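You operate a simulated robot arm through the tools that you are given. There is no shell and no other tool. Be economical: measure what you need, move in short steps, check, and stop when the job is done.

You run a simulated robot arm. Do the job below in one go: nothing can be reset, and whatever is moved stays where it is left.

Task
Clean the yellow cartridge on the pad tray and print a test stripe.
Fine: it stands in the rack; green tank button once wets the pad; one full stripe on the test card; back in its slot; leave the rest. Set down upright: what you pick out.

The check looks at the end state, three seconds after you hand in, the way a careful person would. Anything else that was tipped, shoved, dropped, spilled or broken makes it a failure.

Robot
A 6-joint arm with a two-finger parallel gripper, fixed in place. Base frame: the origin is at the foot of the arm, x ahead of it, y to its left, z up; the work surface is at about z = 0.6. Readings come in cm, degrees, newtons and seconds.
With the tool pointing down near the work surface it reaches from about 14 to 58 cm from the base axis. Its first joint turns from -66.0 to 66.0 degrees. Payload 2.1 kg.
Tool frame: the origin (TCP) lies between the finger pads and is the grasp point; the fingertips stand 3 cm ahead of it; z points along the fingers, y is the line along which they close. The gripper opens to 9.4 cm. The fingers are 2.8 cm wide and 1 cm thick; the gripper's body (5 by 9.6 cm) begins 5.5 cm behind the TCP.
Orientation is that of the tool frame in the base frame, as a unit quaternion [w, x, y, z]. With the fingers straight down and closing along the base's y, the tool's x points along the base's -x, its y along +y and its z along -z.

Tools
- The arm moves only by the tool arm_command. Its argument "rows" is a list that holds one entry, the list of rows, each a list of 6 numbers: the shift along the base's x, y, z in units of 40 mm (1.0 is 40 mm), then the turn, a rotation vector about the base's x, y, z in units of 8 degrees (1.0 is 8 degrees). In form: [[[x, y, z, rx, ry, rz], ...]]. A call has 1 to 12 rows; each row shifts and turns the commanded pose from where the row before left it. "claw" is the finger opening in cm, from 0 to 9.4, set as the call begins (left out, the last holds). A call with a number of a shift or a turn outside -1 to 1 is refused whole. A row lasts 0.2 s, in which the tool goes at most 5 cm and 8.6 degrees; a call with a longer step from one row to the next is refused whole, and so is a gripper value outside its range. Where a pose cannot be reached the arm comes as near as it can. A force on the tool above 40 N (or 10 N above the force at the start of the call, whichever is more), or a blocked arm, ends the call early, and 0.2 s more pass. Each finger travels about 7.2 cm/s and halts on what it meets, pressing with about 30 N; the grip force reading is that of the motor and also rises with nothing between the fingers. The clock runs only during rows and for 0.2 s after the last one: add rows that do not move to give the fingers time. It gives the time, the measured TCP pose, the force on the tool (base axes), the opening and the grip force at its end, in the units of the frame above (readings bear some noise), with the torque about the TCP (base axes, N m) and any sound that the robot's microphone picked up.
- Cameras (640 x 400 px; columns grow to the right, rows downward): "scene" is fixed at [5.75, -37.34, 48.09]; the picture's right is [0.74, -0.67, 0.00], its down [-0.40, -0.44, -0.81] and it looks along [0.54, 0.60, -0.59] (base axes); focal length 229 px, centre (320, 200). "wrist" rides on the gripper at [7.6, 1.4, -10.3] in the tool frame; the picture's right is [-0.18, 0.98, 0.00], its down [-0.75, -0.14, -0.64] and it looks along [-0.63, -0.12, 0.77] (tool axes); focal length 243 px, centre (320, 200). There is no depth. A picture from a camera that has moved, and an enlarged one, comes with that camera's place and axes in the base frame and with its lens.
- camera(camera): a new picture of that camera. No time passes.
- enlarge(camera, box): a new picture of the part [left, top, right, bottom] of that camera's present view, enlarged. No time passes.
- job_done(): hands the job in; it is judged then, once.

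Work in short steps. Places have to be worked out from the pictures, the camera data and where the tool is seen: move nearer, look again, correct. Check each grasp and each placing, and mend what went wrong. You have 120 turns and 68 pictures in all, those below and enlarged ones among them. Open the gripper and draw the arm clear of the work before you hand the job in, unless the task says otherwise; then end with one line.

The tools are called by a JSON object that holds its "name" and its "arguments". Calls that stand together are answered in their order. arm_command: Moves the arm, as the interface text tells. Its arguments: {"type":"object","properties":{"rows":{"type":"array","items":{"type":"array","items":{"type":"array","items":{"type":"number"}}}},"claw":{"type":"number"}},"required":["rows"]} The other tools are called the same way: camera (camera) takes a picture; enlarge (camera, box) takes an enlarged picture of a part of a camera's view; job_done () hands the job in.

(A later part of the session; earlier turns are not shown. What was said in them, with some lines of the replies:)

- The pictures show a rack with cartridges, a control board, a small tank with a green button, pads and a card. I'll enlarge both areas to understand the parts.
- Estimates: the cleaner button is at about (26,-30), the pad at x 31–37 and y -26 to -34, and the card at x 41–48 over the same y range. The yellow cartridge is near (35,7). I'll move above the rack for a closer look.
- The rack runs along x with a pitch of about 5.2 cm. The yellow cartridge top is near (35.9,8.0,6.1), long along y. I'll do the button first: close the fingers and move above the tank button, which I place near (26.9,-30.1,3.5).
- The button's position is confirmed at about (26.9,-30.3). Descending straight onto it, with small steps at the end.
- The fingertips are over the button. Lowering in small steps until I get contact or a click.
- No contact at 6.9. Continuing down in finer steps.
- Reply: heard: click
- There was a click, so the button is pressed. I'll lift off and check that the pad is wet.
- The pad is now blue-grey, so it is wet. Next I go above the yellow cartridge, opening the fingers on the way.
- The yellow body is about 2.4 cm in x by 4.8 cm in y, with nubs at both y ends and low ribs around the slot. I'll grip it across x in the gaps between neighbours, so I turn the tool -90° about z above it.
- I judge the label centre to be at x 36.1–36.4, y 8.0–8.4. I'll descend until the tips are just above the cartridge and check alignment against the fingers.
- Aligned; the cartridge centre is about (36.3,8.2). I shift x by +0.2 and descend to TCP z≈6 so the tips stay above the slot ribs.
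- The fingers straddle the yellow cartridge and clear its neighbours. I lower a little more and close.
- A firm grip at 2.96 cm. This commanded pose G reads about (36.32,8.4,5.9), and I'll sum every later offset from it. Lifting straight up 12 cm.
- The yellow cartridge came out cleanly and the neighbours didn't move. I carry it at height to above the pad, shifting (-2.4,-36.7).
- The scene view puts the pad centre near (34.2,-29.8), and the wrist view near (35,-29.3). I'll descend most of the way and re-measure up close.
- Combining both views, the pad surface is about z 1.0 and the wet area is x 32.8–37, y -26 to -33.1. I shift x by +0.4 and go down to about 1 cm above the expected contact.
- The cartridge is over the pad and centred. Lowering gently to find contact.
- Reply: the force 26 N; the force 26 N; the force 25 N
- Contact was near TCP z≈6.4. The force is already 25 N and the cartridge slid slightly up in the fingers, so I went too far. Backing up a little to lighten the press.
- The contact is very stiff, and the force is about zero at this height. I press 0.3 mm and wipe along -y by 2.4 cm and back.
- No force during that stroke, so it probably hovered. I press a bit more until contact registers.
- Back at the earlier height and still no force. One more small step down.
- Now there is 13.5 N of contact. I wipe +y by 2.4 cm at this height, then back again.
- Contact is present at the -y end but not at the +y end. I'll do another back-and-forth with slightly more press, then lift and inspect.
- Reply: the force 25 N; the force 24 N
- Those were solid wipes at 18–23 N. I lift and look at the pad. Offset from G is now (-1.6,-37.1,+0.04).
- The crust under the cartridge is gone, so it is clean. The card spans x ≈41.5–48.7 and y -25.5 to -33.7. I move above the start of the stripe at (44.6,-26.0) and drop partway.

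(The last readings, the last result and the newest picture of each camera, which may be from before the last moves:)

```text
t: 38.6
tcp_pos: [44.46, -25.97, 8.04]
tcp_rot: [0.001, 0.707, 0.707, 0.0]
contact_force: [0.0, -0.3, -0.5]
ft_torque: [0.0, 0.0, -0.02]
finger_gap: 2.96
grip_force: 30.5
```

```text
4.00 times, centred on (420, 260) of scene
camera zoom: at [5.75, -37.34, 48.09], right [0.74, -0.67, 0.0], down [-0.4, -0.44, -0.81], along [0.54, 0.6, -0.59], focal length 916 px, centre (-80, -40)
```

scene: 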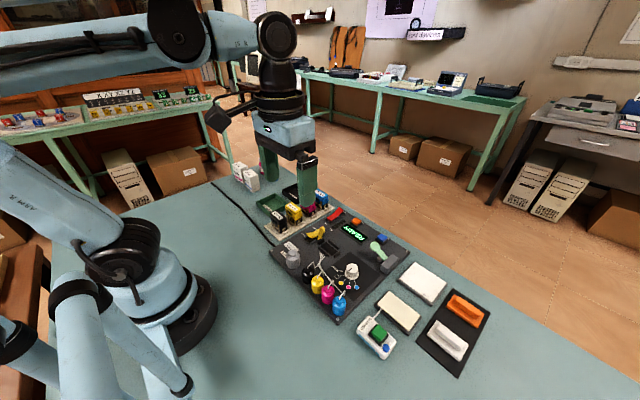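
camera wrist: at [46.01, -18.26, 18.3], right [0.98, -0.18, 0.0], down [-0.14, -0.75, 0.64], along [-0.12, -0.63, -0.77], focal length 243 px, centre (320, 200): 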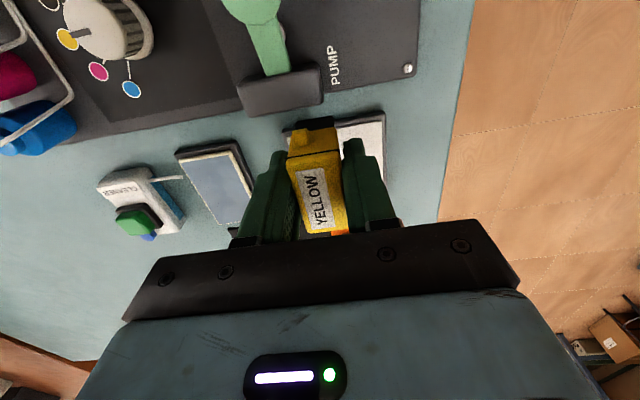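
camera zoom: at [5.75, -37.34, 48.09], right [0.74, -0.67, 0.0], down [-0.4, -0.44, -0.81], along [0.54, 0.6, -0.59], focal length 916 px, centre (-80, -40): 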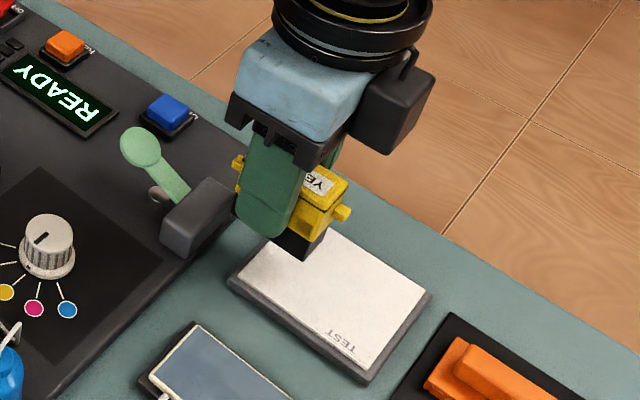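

The pump block's front face is near y≈-23, close to the cartridge's +y nub. I shift the start to y≈-26.6 and x +0.3, then lower to just above the card.

{"name": "arm_command", "arguments": {"rows": [[[0.075, -0.15, 0, 0, 0, 0], [0, 0, -0.2, 0, 0, 0], [0, 0, -0.1, 0, 0, 0], [0, 0, -0.05, 0, 0, 0], [0, 0, 0, 0, 0, 0]]]}}

{"name": "enlarge", "arguments": {"camera": "scene", "box": [380, 220, 450, 280]}}

```text
t: 39.8
tcp_pos: [44.79, -26.56, 6.75]
tcp_rot: [0.0, 0.707, 0.708, 0.0]
contact_force: [0.4, -0.6, 0.7]
ft_torque: [0.0, 0.0, 0.01]
finger_gap: 2.92
grip_force: 29.8
```

```text
6.67 times, centred on (415, 250) of scene
camera zoom: at [5.75, -37.34, 48.09], right [0.74, -0.67, 0.0], down [-0.4, -0.44, -0.81], along [0.54, 0.6, -0.59], focal length 1526 px, centre (-313, -133)
```

zoom: 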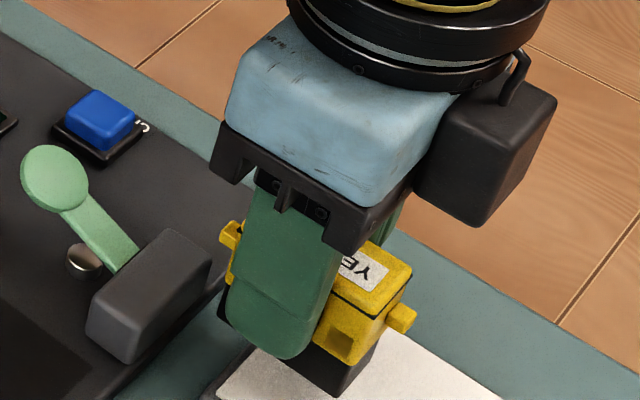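

Clear of the pump block. Lowering 0.4 cm, and then finer.

{"name": "arm_command", "arguments": {"rows": [[[0, 0, -0.05, 0, 0, 0], [0, 0, -0.05, 0, 0, 0], [0, 0, 0, 0, 0, 0]]]}}

```text
t: 40.6
tcp_pos: [44.75, -26.56, 6.33]
tcp_rot: [0.001, 0.707, 0.707, 0.0]
contact_force: [0.1, -0.3, -0.1]
ft_torque: [-0.02, 0.0, 0.01]
finger_gap: 2.94
grip_force: 30.6
```

No contact yet. Another 0.16 cm.

{"name": "arm_command", "arguments": {"rows": [[[0, 0, -0.02, 0, 0, 0], [0, 0, -0.02, 0, 0, 0], [0, 0, 0, 0, 0, 0]]]}}

```text
t: 41.4
tcp_pos: [44.89, -26.71, 6.24]
tcp_rot: [0.001, 0.707, 0.707, -0.002]
contact_force: [-0.6, -0.6, -1.2]
ft_torque: [0.02, -0.03, 0.01]
finger_gap: 2.93
grip_force: 30.5
```

Still free. Another 0.16 cm.

{"name": "arm_command", "arguments": {"rows": [[[0, 0, -0.02, 0, 0, 0], [0, 0, -0.02, 0, 0, 0], [0, 0, 0, 0, 0, 0]]]}}

```text
t: 42.2
tcp_pos: [44.75, -26.45, 6.04]
tcp_rot: [0.0, 0.707, 0.708, -0.001]
contact_force: [0.6, 0.4, -1.0]
ft_torque: [0.0, -0.02, 0.0]
finger_gap: 2.95
grip_force: 29.6
```

Still free (offset +0.32). Continuing in 0.08 cm steps.

{"name": "arm_command", "arguments": {"rows": [[[0, 0, -0.02, 0, 0, 0], [0, 0, -0.01, 0, 0, 0], [0, 0, 0, 0, 0, 0]]]}}

```text
t: 43.0
tcp_pos: [44.82, -26.63, 6.0]
tcp_rot: [0.001, 0.707, 0.707, -0.001]
contact_force: [-0.1, 0.0, -0.9]
ft_torque: [0.0, 0.01, 0.01]
finger_gap: 2.93
grip_force: 30.3
```

Offset +0.2 and still free. Continuing.

{"name": "arm_command", "arguments": {"rows": [[[0, 0, -0.015, 0, 0, 0], [0, 0, 0, 0, 0, 0]]]}}

{"name": "arm_command", "arguments": {"rows": [[[0, 0, -0.01, 0, 0, 0], [0, 0, 0, 0, 0, 0]]]}}

```text
t: 43.6
tcp_pos: [44.7, -26.69, 5.86]
tcp_rot: [0.001, 0.706, 0.708, -0.001]
contact_force: [-0.2, -0.2, -0.1]
ft_torque: [0.02, 0.0, 0.0]
finger_gap: 2.97
grip_force: 30.5
```

```text
t: 44.2
tcp_pos: [44.74, -26.62, 5.75]
tcp_rot: [0.0, 0.707, 0.707, 0.0]
contact_force: [1.4, 0.6, -1.0]
ft_torque: [0.04, 0.0, 0.07]
finger_gap: 2.94
grip_force: 29.7
```

Offset +0.10 and still free. Continuing.

{"name": "arm_command", "arguments": {"rows": [[[0, 0, -0.015, 0, 0, 0], [0, 0, 0, 0, 0, 0]]]}}

{"name": "arm_command", "arguments": {"rows": [[[0, 0, -0.01, 0, 0, 0], [0, 0, 0, 0, 0, 0]]]}}

{"name": "enlarge", "arguments": {"camera": "scene", "box": [380, 220, 450, 280]}}

```text
t: 44.8
tcp_pos: [44.82, -26.67, 5.72]
tcp_rot: [0.0, 0.707, 0.707, -0.001]
contact_force: [0.2, 0.7, -0.1]
ft_torque: [0.01, -0.01, 0.0]
finger_gap: 2.94
grip_force: 29.8
```

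```text
t: 45.4
tcp_pos: [44.68, -26.59, 5.77]
tcp_rot: [0.001, 0.707, 0.707, 0.0]
contact_force: [0.3, 0.2, -0.6]
ft_torque: [-0.01, 0.0, 0.01]
finger_gap: 2.98
grip_force: 30.3
```

```text
6.67 times, centred on (415, 250) of scene
camera zoom: at [5.75, -37.34, 48.09], right [0.74, -0.67, 0.0], down [-0.4, -0.44, -0.81], along [0.54, 0.6, -0.59], focal length 1526 px, centre (-313, -133)
```

zoom: 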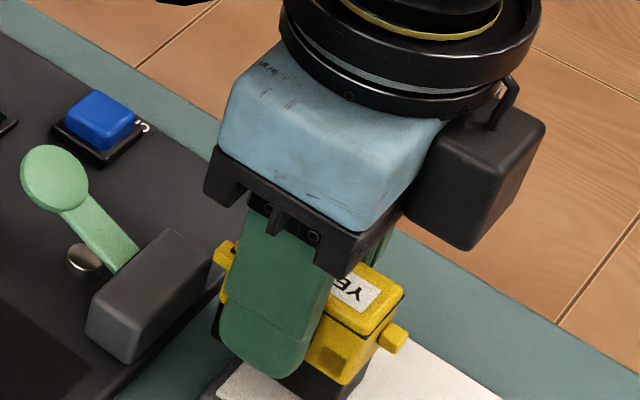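

Nearly on the card. Continuing down in 0.08 cm steps.

{"name": "arm_command", "arguments": {"rows": [[[0, 0, -0.02, 0, 0, 0], [0, 0, 0, 0, 0, 0]]]}}

```text
t: 46.0
tcp_pos: [44.7, -26.64, 5.66]
tcp_rot: [0.001, 0.708, 0.707, -0.001]
contact_force: [0.4, 0.4, -0.2]
ft_torque: [0.0, 0.0, -0.01]
finger_gap: 2.97
grip_force: 30.2
```

Still free; another step.

{"name": "arm_command", "arguments": {"rows": [[[0, 0, -0.02, 0, 0, 0], [0, 0, 0, 0, 0, 0]]]}}

```text
t: 46.6
tcp_pos: [44.8, -26.66, 5.5]
tcp_rot: [0.0, 0.707, 0.707, 0.0]
contact_force: [-0.4, -0.2, 0.5]
ft_torque: [0.01, -0.02, 0.0]
finger_gap: 2.96
grip_force: 29.6
```

Offset -0.16. Another step.

{"name": "arm_command", "arguments": {"rows": [[[0, 0, -0.02, 0, 0, 0], [0, 0, 0, 0, 0, 0]]]}}

```text
t: 47.2
tcp_pos: [44.8, -26.65, 5.53]
tcp_rot: [0.0, 0.707, 0.708, -0.001]
contact_force: [-0.4, 1.0, 6.1]
ft_torque: [0.02, 0.04, -0.02]
finger_gap: 2.95
grip_force: 29.9
```

Contact, with 6 N on the card. Now one continuous stroke along -y of 6.8 cm, with a very slight downward bias to hold contact.

{"name": "arm_command", "arguments": {"rows": [[[0, -0.05, -0.004, 0, 0, 0], [0, -0.15, -0.002, 0, 0, 0], [0, -0.15, -0.002, 0, 0, 0], [0, -0.15, -0.001, 0, 0, 0], [0, -0.15, -0.001, 0, 0, 0], [0, -0.15, -0.001, 0, 0, 0], [0, -0.15, -0.001, 0, 0, 0], [0, -0.15, -0.001, 0, 0, 0], [0, -0.15, -0.001, 0, 0, 0], [0, -0.15, -0.001, 0, 0, 0], [0, -0.15, -0.001, 0, 0, 0], [0, -0.15, -0.001, 0, 0, 0]]]}}

{"name": "enlarge", "arguments": {"camera": "wrist", "box": [220, 20, 420, 240]}}

{"name": "enlarge", "arguments": {"camera": "scene", "box": [370, 220, 480, 320]}}

```text
t: 49.8
tcp_pos: [44.75, -33.36, 5.54]
tcp_rot: [0.001, 0.707, 0.707, -0.001]
contact_force: [-0.6, 5.4, 15.4]
ft_torque: [0.36, 0.02, -0.02]
finger_gap: 2.93
grip_force: 29.5
```

```text
1.82 times, centred on (320, 130) of wrist
camera zoom: at [46.27, -25.67, 15.81], right [0.98, -0.18, 0.0], down [-0.14, -0.75, 0.64], along [-0.12, -0.63, -0.77], focal length 441 px, centre (320, 327)
```

zoom: 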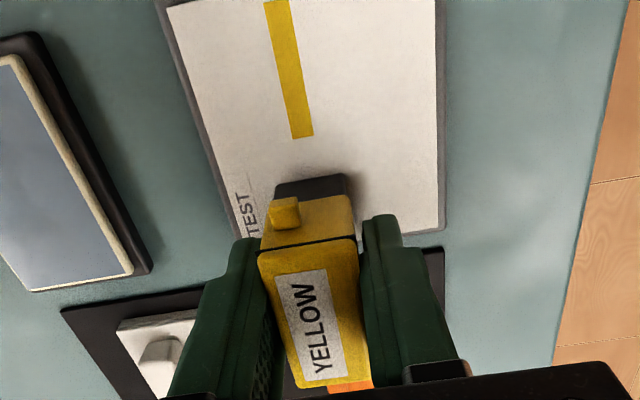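

```text
4.00 times, centred on (425, 270) of scene
camera zoom: at [5.74, -37.34, 48.09], right [0.74, -0.67, 0.0], down [-0.4, -0.44, -0.81], along [0.54, 0.6, -0.59], focal length 916 px, centre (-100, -80)
```

zoom: 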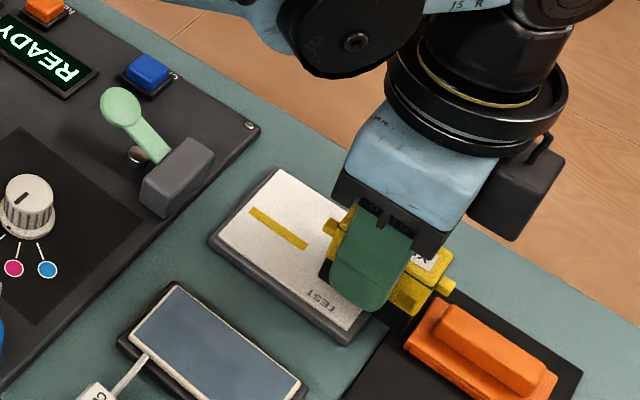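

A yellow stripe shows on the card, but it ends before the cartridge. I lift straight up to view the whole card.

{"name": "arm_command", "arguments": {"rows": [[[0, 0, 0.3, 0, 0, 0], [0, 0, 0.8, 0, 0, 0], [0, 0, 0.9, 0, 0, 0], [-0.5, 0, 0.5, 0, 0, 0], [0, 0, 0, 0, 0, 0]]]}}

{"name": "enlarge", "arguments": {"camera": "wrist", "box": [260, 0, 520, 180]}}

{"name": "enlarge", "arguments": {"camera": "scene", "box": [370, 220, 480, 320]}}

```text
t: 51.0
tcp_pos: [42.81, -33.36, 15.61]
tcp_rot: [0.001, 0.707, 0.707, -0.001]
contact_force: [0.0, -0.8, 0.7]
ft_torque: [0.04, 0.0, 0.0]
finger_gap: 2.94
grip_force: 30.1
```

```text
2.22 times, centred on (390, 90) of wrist
camera zoom: at [44.34, -25.74, 25.89], right [0.98, -0.18, 0.0], down [-0.14, -0.75, 0.64], along [-0.12, -0.63, -0.77], focal length 539 px, centre (164, 444)
```

zoom: 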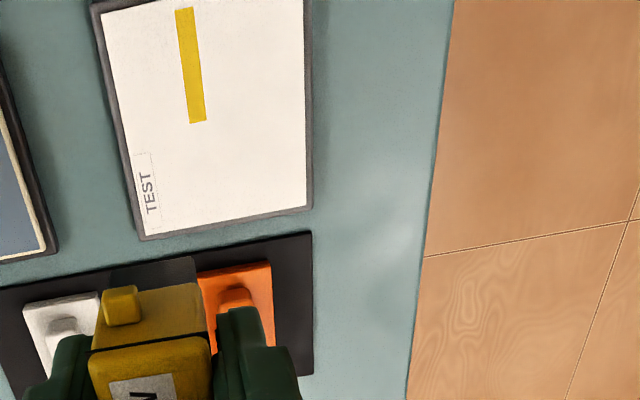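

```text
4.00 times, centred on (425, 270) of scene
camera zoom: at [5.75, -37.34, 48.09], right [0.74, -0.67, 0.0], down [-0.4, -0.44, -0.81], along [0.54, 0.6, -0.59], focal length 916 px, centre (-100, -80)
```

zoom: 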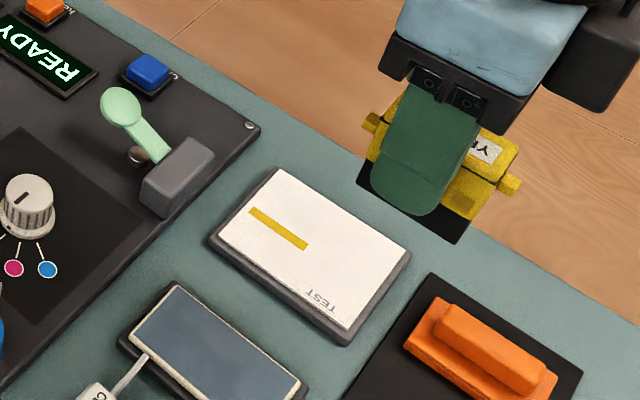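

I make the stripe travel exactly 3.0 cm at the nozzle's width. It started exactly at my touch-down point, and contact force was still present to the end of my stroke. I'll inspect its ends closely before deciding.

{"name": "enlarge", "arguments": {"camera": "wrist", "box": [300, 0, 400, 110]}}

{"name": "enlarge", "arguments": {"camera": "scene", "box": [420, 230, 510, 300]}}

```text
3.64 times, centred on (350, 55) of wrist
camera zoom: at [44.34, -25.74, 25.89], right [0.98, -0.18, 0.0], down [-0.14, -0.75, 0.64], along [-0.12, -0.63, -0.77], focal length 882 px, centre (211, 727)
```

zoom: 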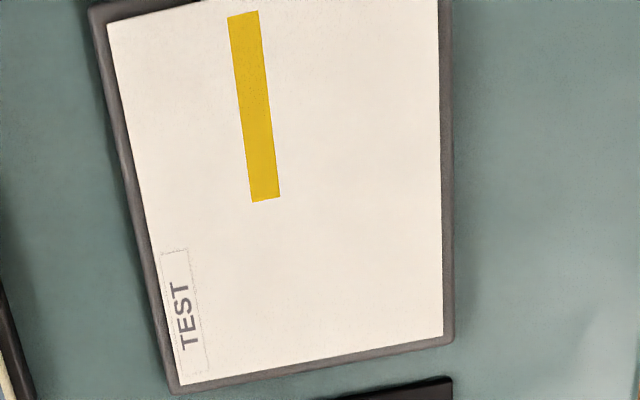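

```text
5.71 times, centred on (465, 265) of scene
camera zoom: at [5.75, -37.34, 48.09], right [0.74, -0.67, 0.0], down [-0.4, -0.44, -0.81], along [0.54, 0.6, -0.59], focal length 1308 px, centre (-509, -171)
```

zoom: 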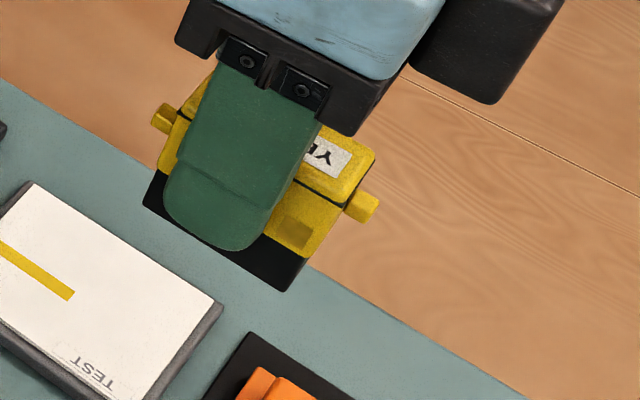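

The stripe is uniform with crisp ends, starts where I touched down, and stops at exactly 3.0 cm although contact continued. That fits a full-length stripe, and a second pass would add another one. The cartridge slid up about 0.5 cm in the fingers. I return to above its slot by the exact reverse offset (-6.5,+41.65).

{"name": "arm_command", "arguments": {"rows": [[[-0.1354, 0.8677, 0.048, 0, 0, 0], [-0.1354, 0.8677, 0.048, 0, 0, 0], [-0.1354, 0.8677, 0.048, 0, 0, 0], [-0.1354, 0.8677, 0.048, 0, 0, 0], [-0.1354, 0.8677, 0.048, 0, 0, 0], [-0.1354, 0.8677, 0.048, 0, 0, 0], [-0.1354, 0.8677, 0.048, 0, 0, 0], [-0.1354, 0.8677, 0.048, 0, 0, 0], [-0.1354, 0.8677, 0.048, 0, 0, 0], [-0.1354, 0.8677, 0.048, 0, 0, 0], [-0.1354, 0.8677, 0.048, 0, 0, 0], [-0.1354, 0.8677, 0.048, 0, 0, 0]]]}}

{"name": "camera", "arguments": {"camera": "wrist"}}

{"name": "enlarge", "arguments": {"camera": "scene", "box": [250, 130, 350, 230]}}

```text
t: 53.6
tcp_pos: [36.04, 8.29, 17.73]
tcp_rot: [0.001, 0.708, 0.707, 0.0]
contact_force: [-0.7, -0.4, -0.3]
ft_torque: [-0.03, -0.01, 0.0]
finger_gap: 2.95
grip_force: 29.8
```

```text
20 pictures are left
camera wrist: at [37.51, 15.99, 27.96], right [0.98, -0.19, 0.0], down [-0.14, -0.75, 0.64], along [-0.12, -0.63, -0.77], focal length 243 px, centre (320, 200)
```

wrist: 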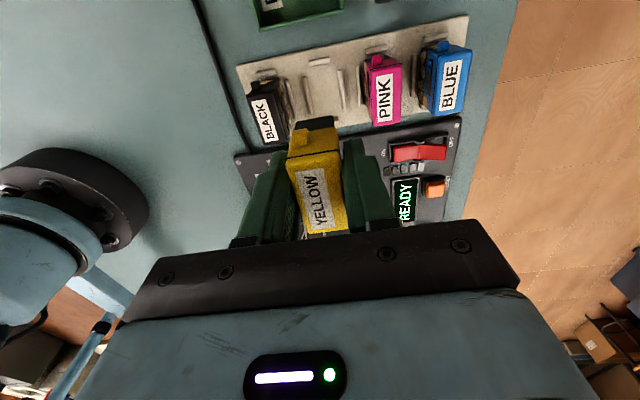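

```text
4.00 times, centred on (300, 180) of scene
camera zoom: at [5.75, -37.35, 48.09], right [0.74, -0.67, 0.0], down [-0.4, -0.44, -0.81], along [0.54, 0.6, -0.59], focal length 916 px, centre (400, 280)
```

zoom: 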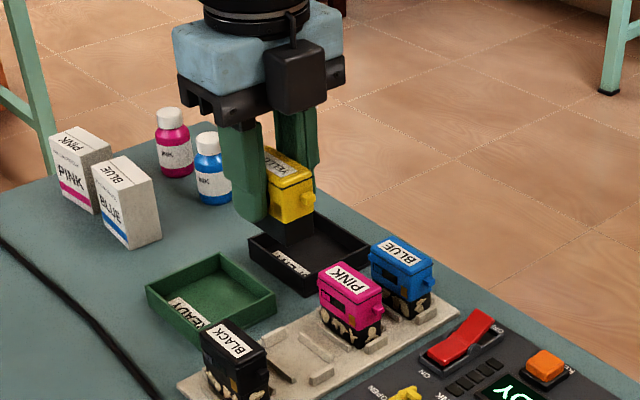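

The x reading is about 0.4 lower than at lift, possibly lag. I let it settle and re-read.

{"name": "arm_command", "arguments": {"rows": [[[0, 0, 0, 0, 0, 0], [0, 0, 0, 0, 0, 0], [0, 0, 0, 0, 0, 0]]]}}

{"name": "camera", "arguments": {"camera": "wrist"}}

```text
t: 54.4
tcp_pos: [36.02, 8.19, 17.77]
tcp_rot: [0.0, 0.707, 0.707, -0.001]
contact_force: [-0.2, -0.4, -0.4]
ft_torque: [-0.02, -0.01, 0.01]
finger_gap: 2.94
grip_force: 29.9
```

```text
18 pictures are left
camera wrist: at [37.53, 15.94, 27.95], right [0.98, -0.18, 0.0], down [-0.14, -0.75, 0.64], along [-0.12, -0.63, -0.77], focal length 243 px, centre (320, 200)
```

wrist: 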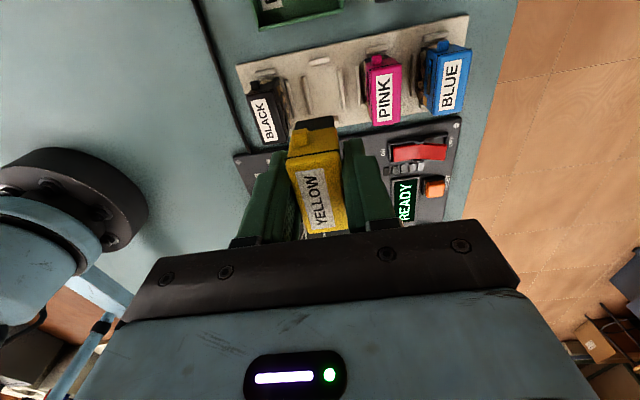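

There is a real drift of about -0.4 in x, so I rely on readings: the target is x≈36.35, y≈8.35. I correct and descend to about z 11.

{"name": "arm_command", "arguments": {"rows": [[[0.085, 0.03, -0.4, 0, 0, 0], [0, 0, -0.6, 0, 0, 0], [0, 0, -0.6, 0, 0, 0], [0, 0, 0, 0, 0, 0], [0, 0, 0, 0, 0, 0]]]}}

{"name": "enlarge", "arguments": {"camera": "wrist", "box": [220, 60, 460, 260]}}

{"name": "enlarge", "arguments": {"camera": "scene", "box": [250, 160, 350, 240]}}

```text
t: 55.6
tcp_pos: [36.66, 8.26, 11.31]
tcp_rot: [0.0, 0.707, 0.707, -0.001]
contact_force: [0.1, 0.4, 0.2]
ft_torque: [0.01, -0.01, -0.02]
finger_gap: 2.95
grip_force: 29.9
```

```text
2.00 times, centred on (340, 160) of wrist
camera zoom: at [38.1, 16.04, 21.57], right [0.98, -0.18, 0.0], down [-0.14, -0.75, 0.64], along [-0.12, -0.63, -0.77], focal length 485 px, centre (280, 280)
```

zoom: 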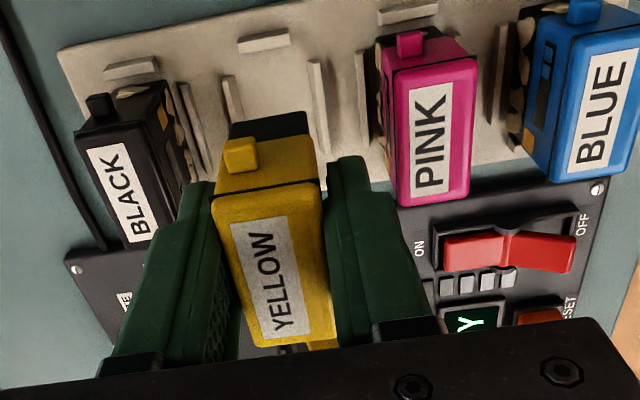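

```text
5.00 times, centred on (300, 200) of scene
camera zoom: at [5.75, -37.34, 48.09], right [0.74, -0.67, 0.0], down [-0.4, -0.44, -0.81], along [0.54, 0.6, -0.59], focal length 1145 px, centre (420, 200)
```

zoom: 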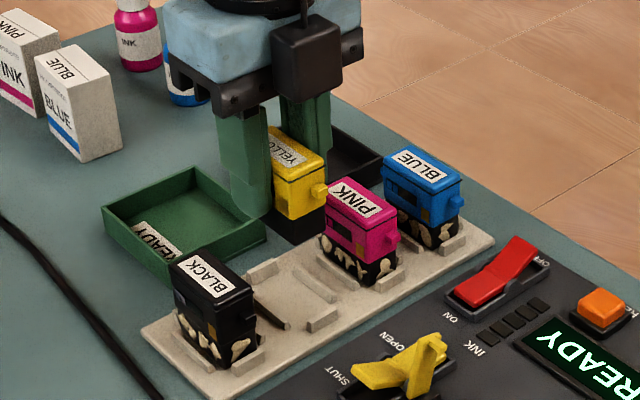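

Now x reads 36.6, about 0.25 too far. I correct by -0.22 and descend to just above the ribs, then recheck.

{"name": "arm_command", "arguments": {"rows": [[[-0.055, 0.01, -0.3, 0, 0, 0], [0, 0, -0.3, 0, 0, 0], [0, 0, -0.3, 0, 0, 0], [0, 0, 0, 0, 0, 0], [0, 0, 0, 0, 0, 0]]]}}

{"name": "enlarge", "arguments": {"camera": "wrist", "box": [220, 60, 460, 260]}}

{"name": "enlarge", "arguments": {"camera": "scene", "box": [260, 170, 340, 240]}}

```text
t: 56.8
tcp_pos: [36.42, 8.49, 7.79]
tcp_rot: [0.001, 0.707, 0.707, 0.0]
contact_force: [0.3, -0.3, -1.1]
ft_torque: [-0.05, 0.04, -0.01]
finger_gap: 2.95
grip_force: 29.8
```

```text
2.00 times, centred on (340, 160) of wrist
camera zoom: at [37.85, 16.16, 18.05], right [0.98, -0.18, 0.0], down [-0.14, -0.75, 0.64], along [-0.12, -0.63, -0.77], focal length 485 px, centre (280, 280)
```

zoom: 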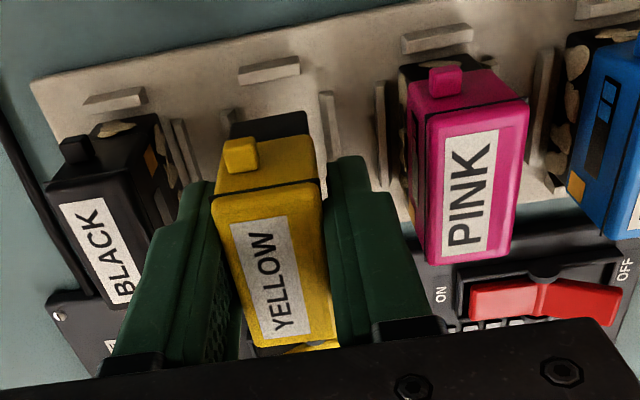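

```text
5.71 times, centred on (300, 205) of scene
camera zoom: at [5.75, -37.34, 48.09], right [0.74, -0.67, 0.0], down [-0.4, -0.44, -0.81], along [0.54, 0.6, -0.59], focal length 1308 px, centre (434, 171)
```

zoom: 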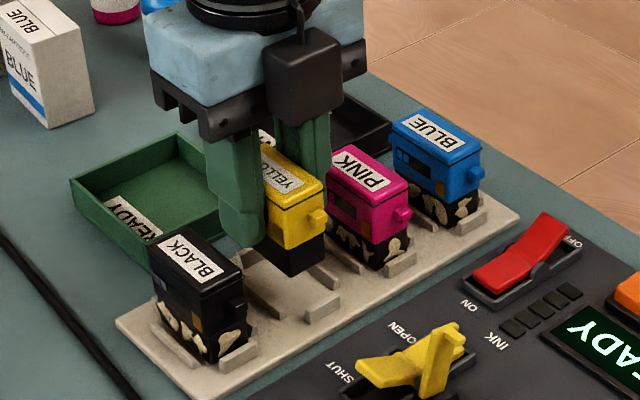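

x matches the grasp; y is 0.13 high. I correct it and lower slowly into the slot.

{"name": "arm_command", "arguments": {"rows": [[[0, -0.033, -0.15, 0, 0, 0], [0, 0, -0.1, 0, 0, 0], [0, 0, -0.08, 0, 0, 0], [0, 0, 0, 0, 0, 0]]]}}

{"name": "enlarge", "arguments": {"camera": "scene", "box": [260, 170, 340, 240]}}

```text
t: 57.8
tcp_pos: [36.38, 8.37, 6.53]
tcp_rot: [0.0, 0.707, 0.707, -0.001]
contact_force: [-0.6, -0.3, -2.5]
ft_torque: [0.0, 0.0, -0.01]
finger_gap: 2.94
grip_force: 30.1
```

```text
5.71 times, centred on (300, 205) of scene
camera zoom: at [5.75, -37.34, 48.09], right [0.74, -0.67, 0.0], down [-0.4, -0.44, -0.81], along [0.54, 0.6, -0.59], focal length 1308 px, centre (434, 171)
```

zoom: 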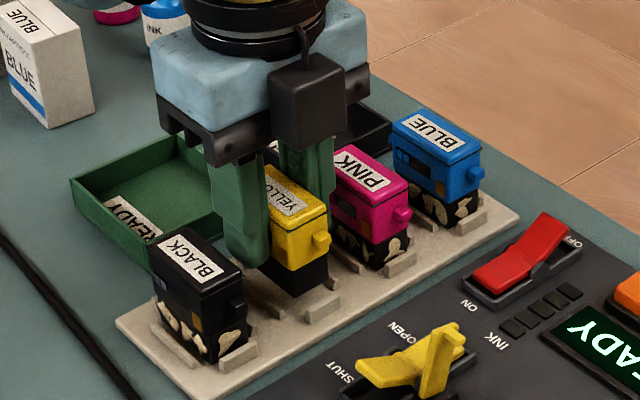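

Position is good with no contact. Lowering into the guides.

{"name": "arm_command", "arguments": {"rows": [[[0, 0, -0.06, 0, 0, 0], [0, 0, -0.06, 0, 0, 0], [0, 0, 0, 0, 0, 0]]]}}

```text
t: 58.6
tcp_pos: [36.5, 8.31, 6.01]
tcp_rot: [0.001, 0.707, 0.707, -0.001]
contact_force: [0.0, -0.1, -0.2]
ft_torque: [-0.04, 0.02, 0.03]
finger_gap: 2.97
grip_force: 29.9
```

No contact; further down in small steps.

{"name": "arm_command", "arguments": {"rows": [[[0, 0, -0.04, 0, 0, 0], [0, 0, -0.04, 0, 0, 0], [0, 0, 0, 0, 0, 0]]]}}

{"name": "enlarge", "arguments": {"camera": "scene", "box": [260, 170, 340, 240]}}

{"name": "enlarge", "arguments": {"camera": "wrist", "box": [220, 60, 460, 260]}}

```text
t: 59.4
tcp_pos: [36.33, 8.21, 5.73]
tcp_rot: [0.0, 0.707, 0.707, -0.001]
contact_force: [-0.5, 0.7, -0.8]
ft_torque: [0.01, 0.03, -0.02]
finger_gap: 2.93
grip_force: 30.0
```

```text
5.71 times, centred on (300, 205) of scene
camera zoom: at [5.75, -37.34, 48.09], right [0.74, -0.67, 0.0], down [-0.4, -0.44, -0.81], along [0.54, 0.6, -0.59], focal length 1308 px, centre (434, 171)
```

zoom: 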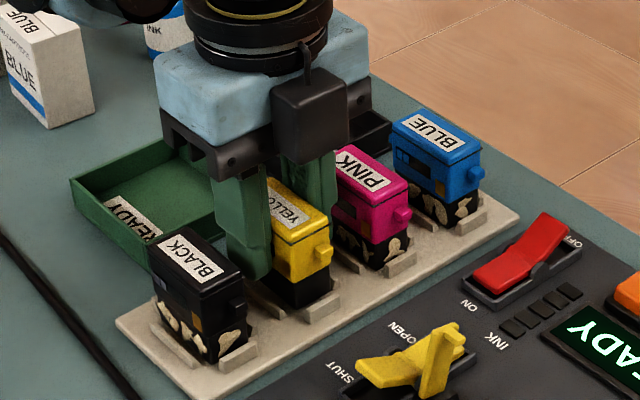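

```text
2.00 times, centred on (340, 160) of wrist
camera zoom: at [37.91, 15.92, 15.93], right [0.98, -0.18, 0.0], down [-0.14, -0.75, 0.64], along [-0.12, -0.63, -0.77], focal length 485 px, centre (280, 280)
```

zoom: 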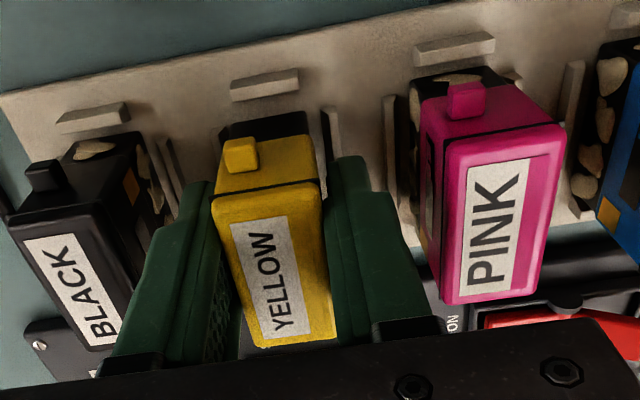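

Entering the slot; a hair low in y. I nudge y by +0.1 and continue down to the floor.

{"name": "arm_command", "arguments": {"rows": [[[0, 0.025, -0.02, 0, 0, 0], [0, 0, -0.03, 0, 0, 0], [0, 0, 0, 0, 0, 0]]]}}

```text
t: 60.2
tcp_pos: [36.5, 8.31, 5.55]
tcp_rot: [0.001, 0.707, 0.707, -0.001]
contact_force: [0.7, 0.3, -0.4]
ft_torque: [0.0, -0.02, -0.02]
finger_gap: 2.94
grip_force: 30.4
```

Still free; lowering a bit more.

{"name": "arm_command", "arguments": {"rows": [[[0, 0, -0.03, 0, 0, 0], [0, 0, 0, 0, 0, 0]]]}}

```text
t: 60.8
tcp_pos: [36.48, 8.38, 5.28]
tcp_rot: [0.001, 0.707, 0.707, -0.001]
contact_force: [-0.1, -0.4, -1.0]
ft_torque: [-0.01, 0.02, 0.0]
finger_gap: 2.95
grip_force: 29.8
```

Still no contact. One more small step.

{"name": "arm_command", "arguments": {"rows": [[[0, 0, -0.025, 0, 0, 0], [0, 0, 0, 0, 0, 0]]]}}

{"name": "enlarge", "arguments": {"camera": "scene", "box": [270, 180, 330, 235]}}

```text
t: 61.4
tcp_pos: [36.5, 8.43, 5.19]
tcp_rot: [0.001, 0.707, 0.707, 0.0]
contact_force: [-0.3, 0.8, -0.7]
ft_torque: [0.0, 0.03, -0.01]
finger_gap: 2.96
grip_force: 30.2
```

```text
7.27 times, centred on (300, 208) of scene
camera zoom: at [5.75, -37.34, 48.09], right [0.74, -0.67, 0.0], down [-0.4, -0.44, -0.81], along [0.54, 0.6, -0.59], focal length 1665 px, centre (466, 146)
```

zoom: 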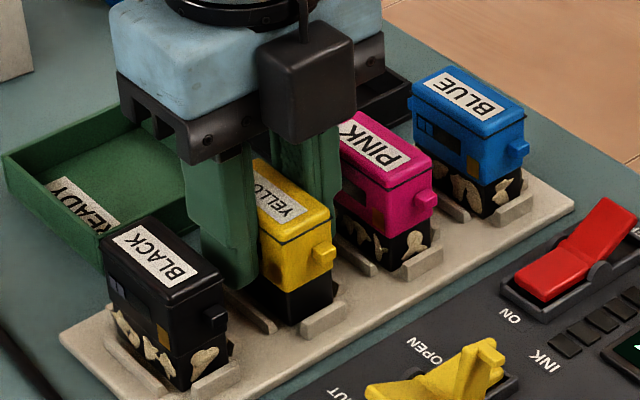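

By the neighbours' nub line, yellow is still about 0.2–0.3 cm high. Lowering a bit more.

{"name": "arm_command", "arguments": {"rows": [[[0, 0, -0.03, 0, 0, 0], [0, 0, 0, 0, 0, 0]]]}}

```text
t: 62.0
tcp_pos: [36.52, 8.4, 5.16]
tcp_rot: [0.001, 0.707, 0.707, -0.001]
contact_force: [0.4, -0.8, -0.3]
ft_torque: [0.0, 0.06, -0.02]
finger_gap: 2.96
grip_force: 30.1
```

Still free, one more.

{"name": "arm_command", "arguments": {"rows": [[[0, 0, -0.03, 0, 0, 0], [0, 0, 0, 0, 0, 0]]]}}

```text
t: 62.6
tcp_pos: [36.46, 8.37, 5.05]
tcp_rot: [0.001, 0.707, 0.707, -0.001]
contact_force: [-2.3, 1.6, 25.6]
ft_torque: [-0.07, 0.04, 0.01]
finger_gap: 2.97
grip_force: 30.1
```

Seated on the floor. I unload slightly and open the fingers to 3.9 cm.

{"name": "arm_command", "arguments": {"rows": [[[0, 0, 0.01, 0, 0, 0], [0, 0, 0, 0, 0, 0]]]}}

{"name": "arm_command", "arguments": {"rows": [[[0, 0, 0, 0, 0, 0], [0, 0, 0, 0, 0, 0], [0, 0, 0, 0, 0, 0]]], "claw": 3.9}}

{"name": "enlarge", "arguments": {"camera": "wrist", "box": [220, 60, 460, 260]}}

{"name": "enlarge", "arguments": {"camera": "scene", "box": [270, 180, 330, 235]}}

```text
t: 63.2
tcp_pos: [36.61, 8.4, 5.03]
tcp_rot: [0.001, 0.707, 0.707, 0.0]
contact_force: [-0.7, -0.7, 7.3]
ft_torque: [-0.02, -0.03, -0.03]
finger_gap: 2.93
grip_force: 29.9
```

```text
t: 64.0
tcp_pos: [36.45, 8.27, 5.02]
tcp_rot: [0.001, 0.707, 0.707, -0.001]
contact_force: [-0.5, 0.5, 0.4]
ft_torque: [-0.01, 0.01, 0.02]
finger_gap: 3.89
grip_force: 0.1
```

```text
2.00 times, centred on (340, 160) of wrist
camera zoom: at [37.96, 16.05, 15.31], right [0.98, -0.18, 0.0], down [-0.14, -0.75, 0.64], along [-0.12, -0.63, -0.77], focal length 485 px, centre (280, 280)
```

zoom: 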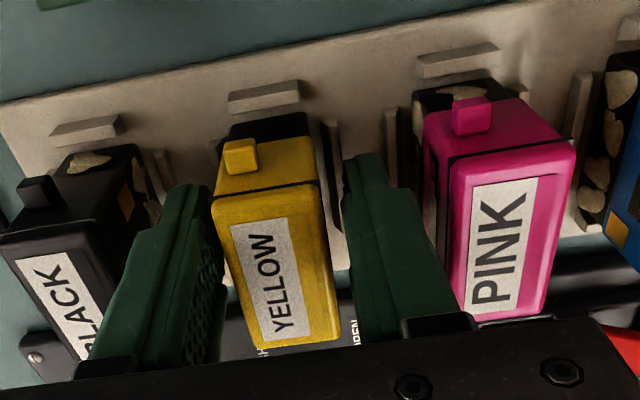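

```text
7.27 times, centred on (300, 208) of scene
camera zoom: at [5.75, -37.34, 48.09], right [0.74, -0.67, 0.0], down [-0.4, -0.44, -0.81], along [0.54, 0.6, -0.59], focal length 1665 px, centre (466, 146)
```

zoom: 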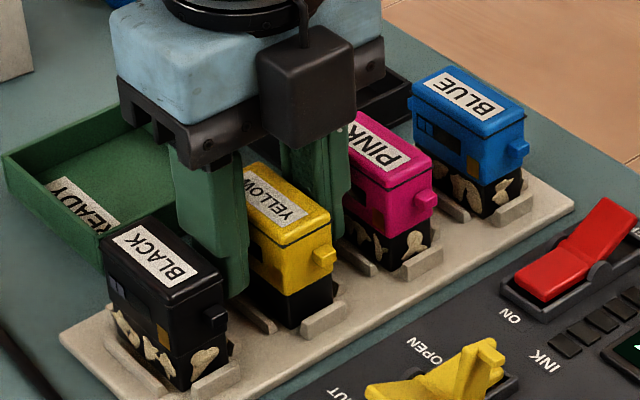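

The cartridge stands seated and upright in its slot, fingers free. Lifting straight up.

{"name": "arm_command", "arguments": {"rows": [[[0, 0, 0.15, 0, 0, 0], [0, 0, 0.3, 0, 0, 0], [0, 0, 0.5, 0, 0, 0], [0, 0, 0.8, 0, 0, 0], [0, 0, 0.8, 0, 0, 0], [0, 0, 0.8, 0, 0, 0], [-0.8, 0, 0.3, 0, 0, 0], [-0.8, 0, 0, 0, 0, 0], [0, 0, 0, 0, 0, 0]]]}}

{"name": "enlarge", "arguments": {"camera": "scene", "box": [265, 175, 335, 240]}}

{"name": "camera", "arguments": {"camera": "scene"}}

```text
t: 66.0
tcp_pos: [29.98, 8.42, 19.73]
tcp_rot: [0.001, 0.707, 0.707, -0.001]
contact_force: [0.4, 0.3, -0.8]
ft_torque: [-0.02, -0.02, -0.01]
finger_gap: 3.91
grip_force: 0.0
```

```text
6.15 times, centred on (300, 208) of scene
camera zoom: at [5.75, -37.34, 48.09], right [0.74, -0.67, 0.0], down [-0.4, -0.44, -0.81], along [0.54, 0.6, -0.59], focal length 1409 px, centre (443, 154)
```

zoom: 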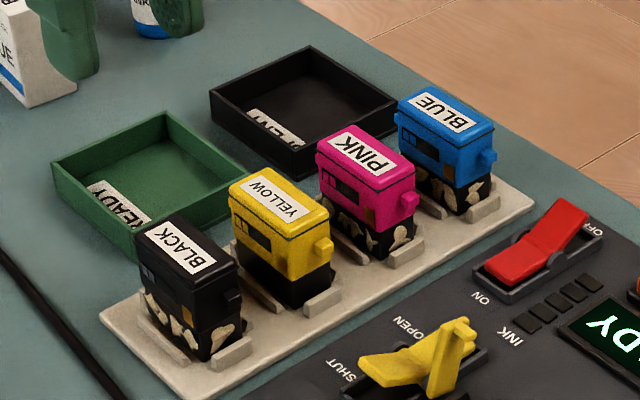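

```text
6 pictures are left
```

scene: 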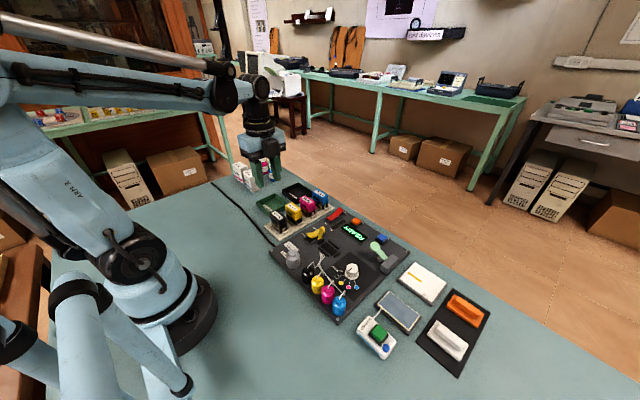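

Yellow lines up with its neighbours in the rack, and the rest of the bench looks as it did at the start. The card carries one stripe, the gripper is open, and the arm is clear, so I hand in.

{"name": "job_done", "arguments": {}}

```text
The job is handed in.
```

The yellow cartridge is clean and back upright in its slot. I pressed the green button once, and the card has one even stripe about 3.6 cm long, shorter than the 6.8 cm drag; I took that as its full length and did not go over it again.
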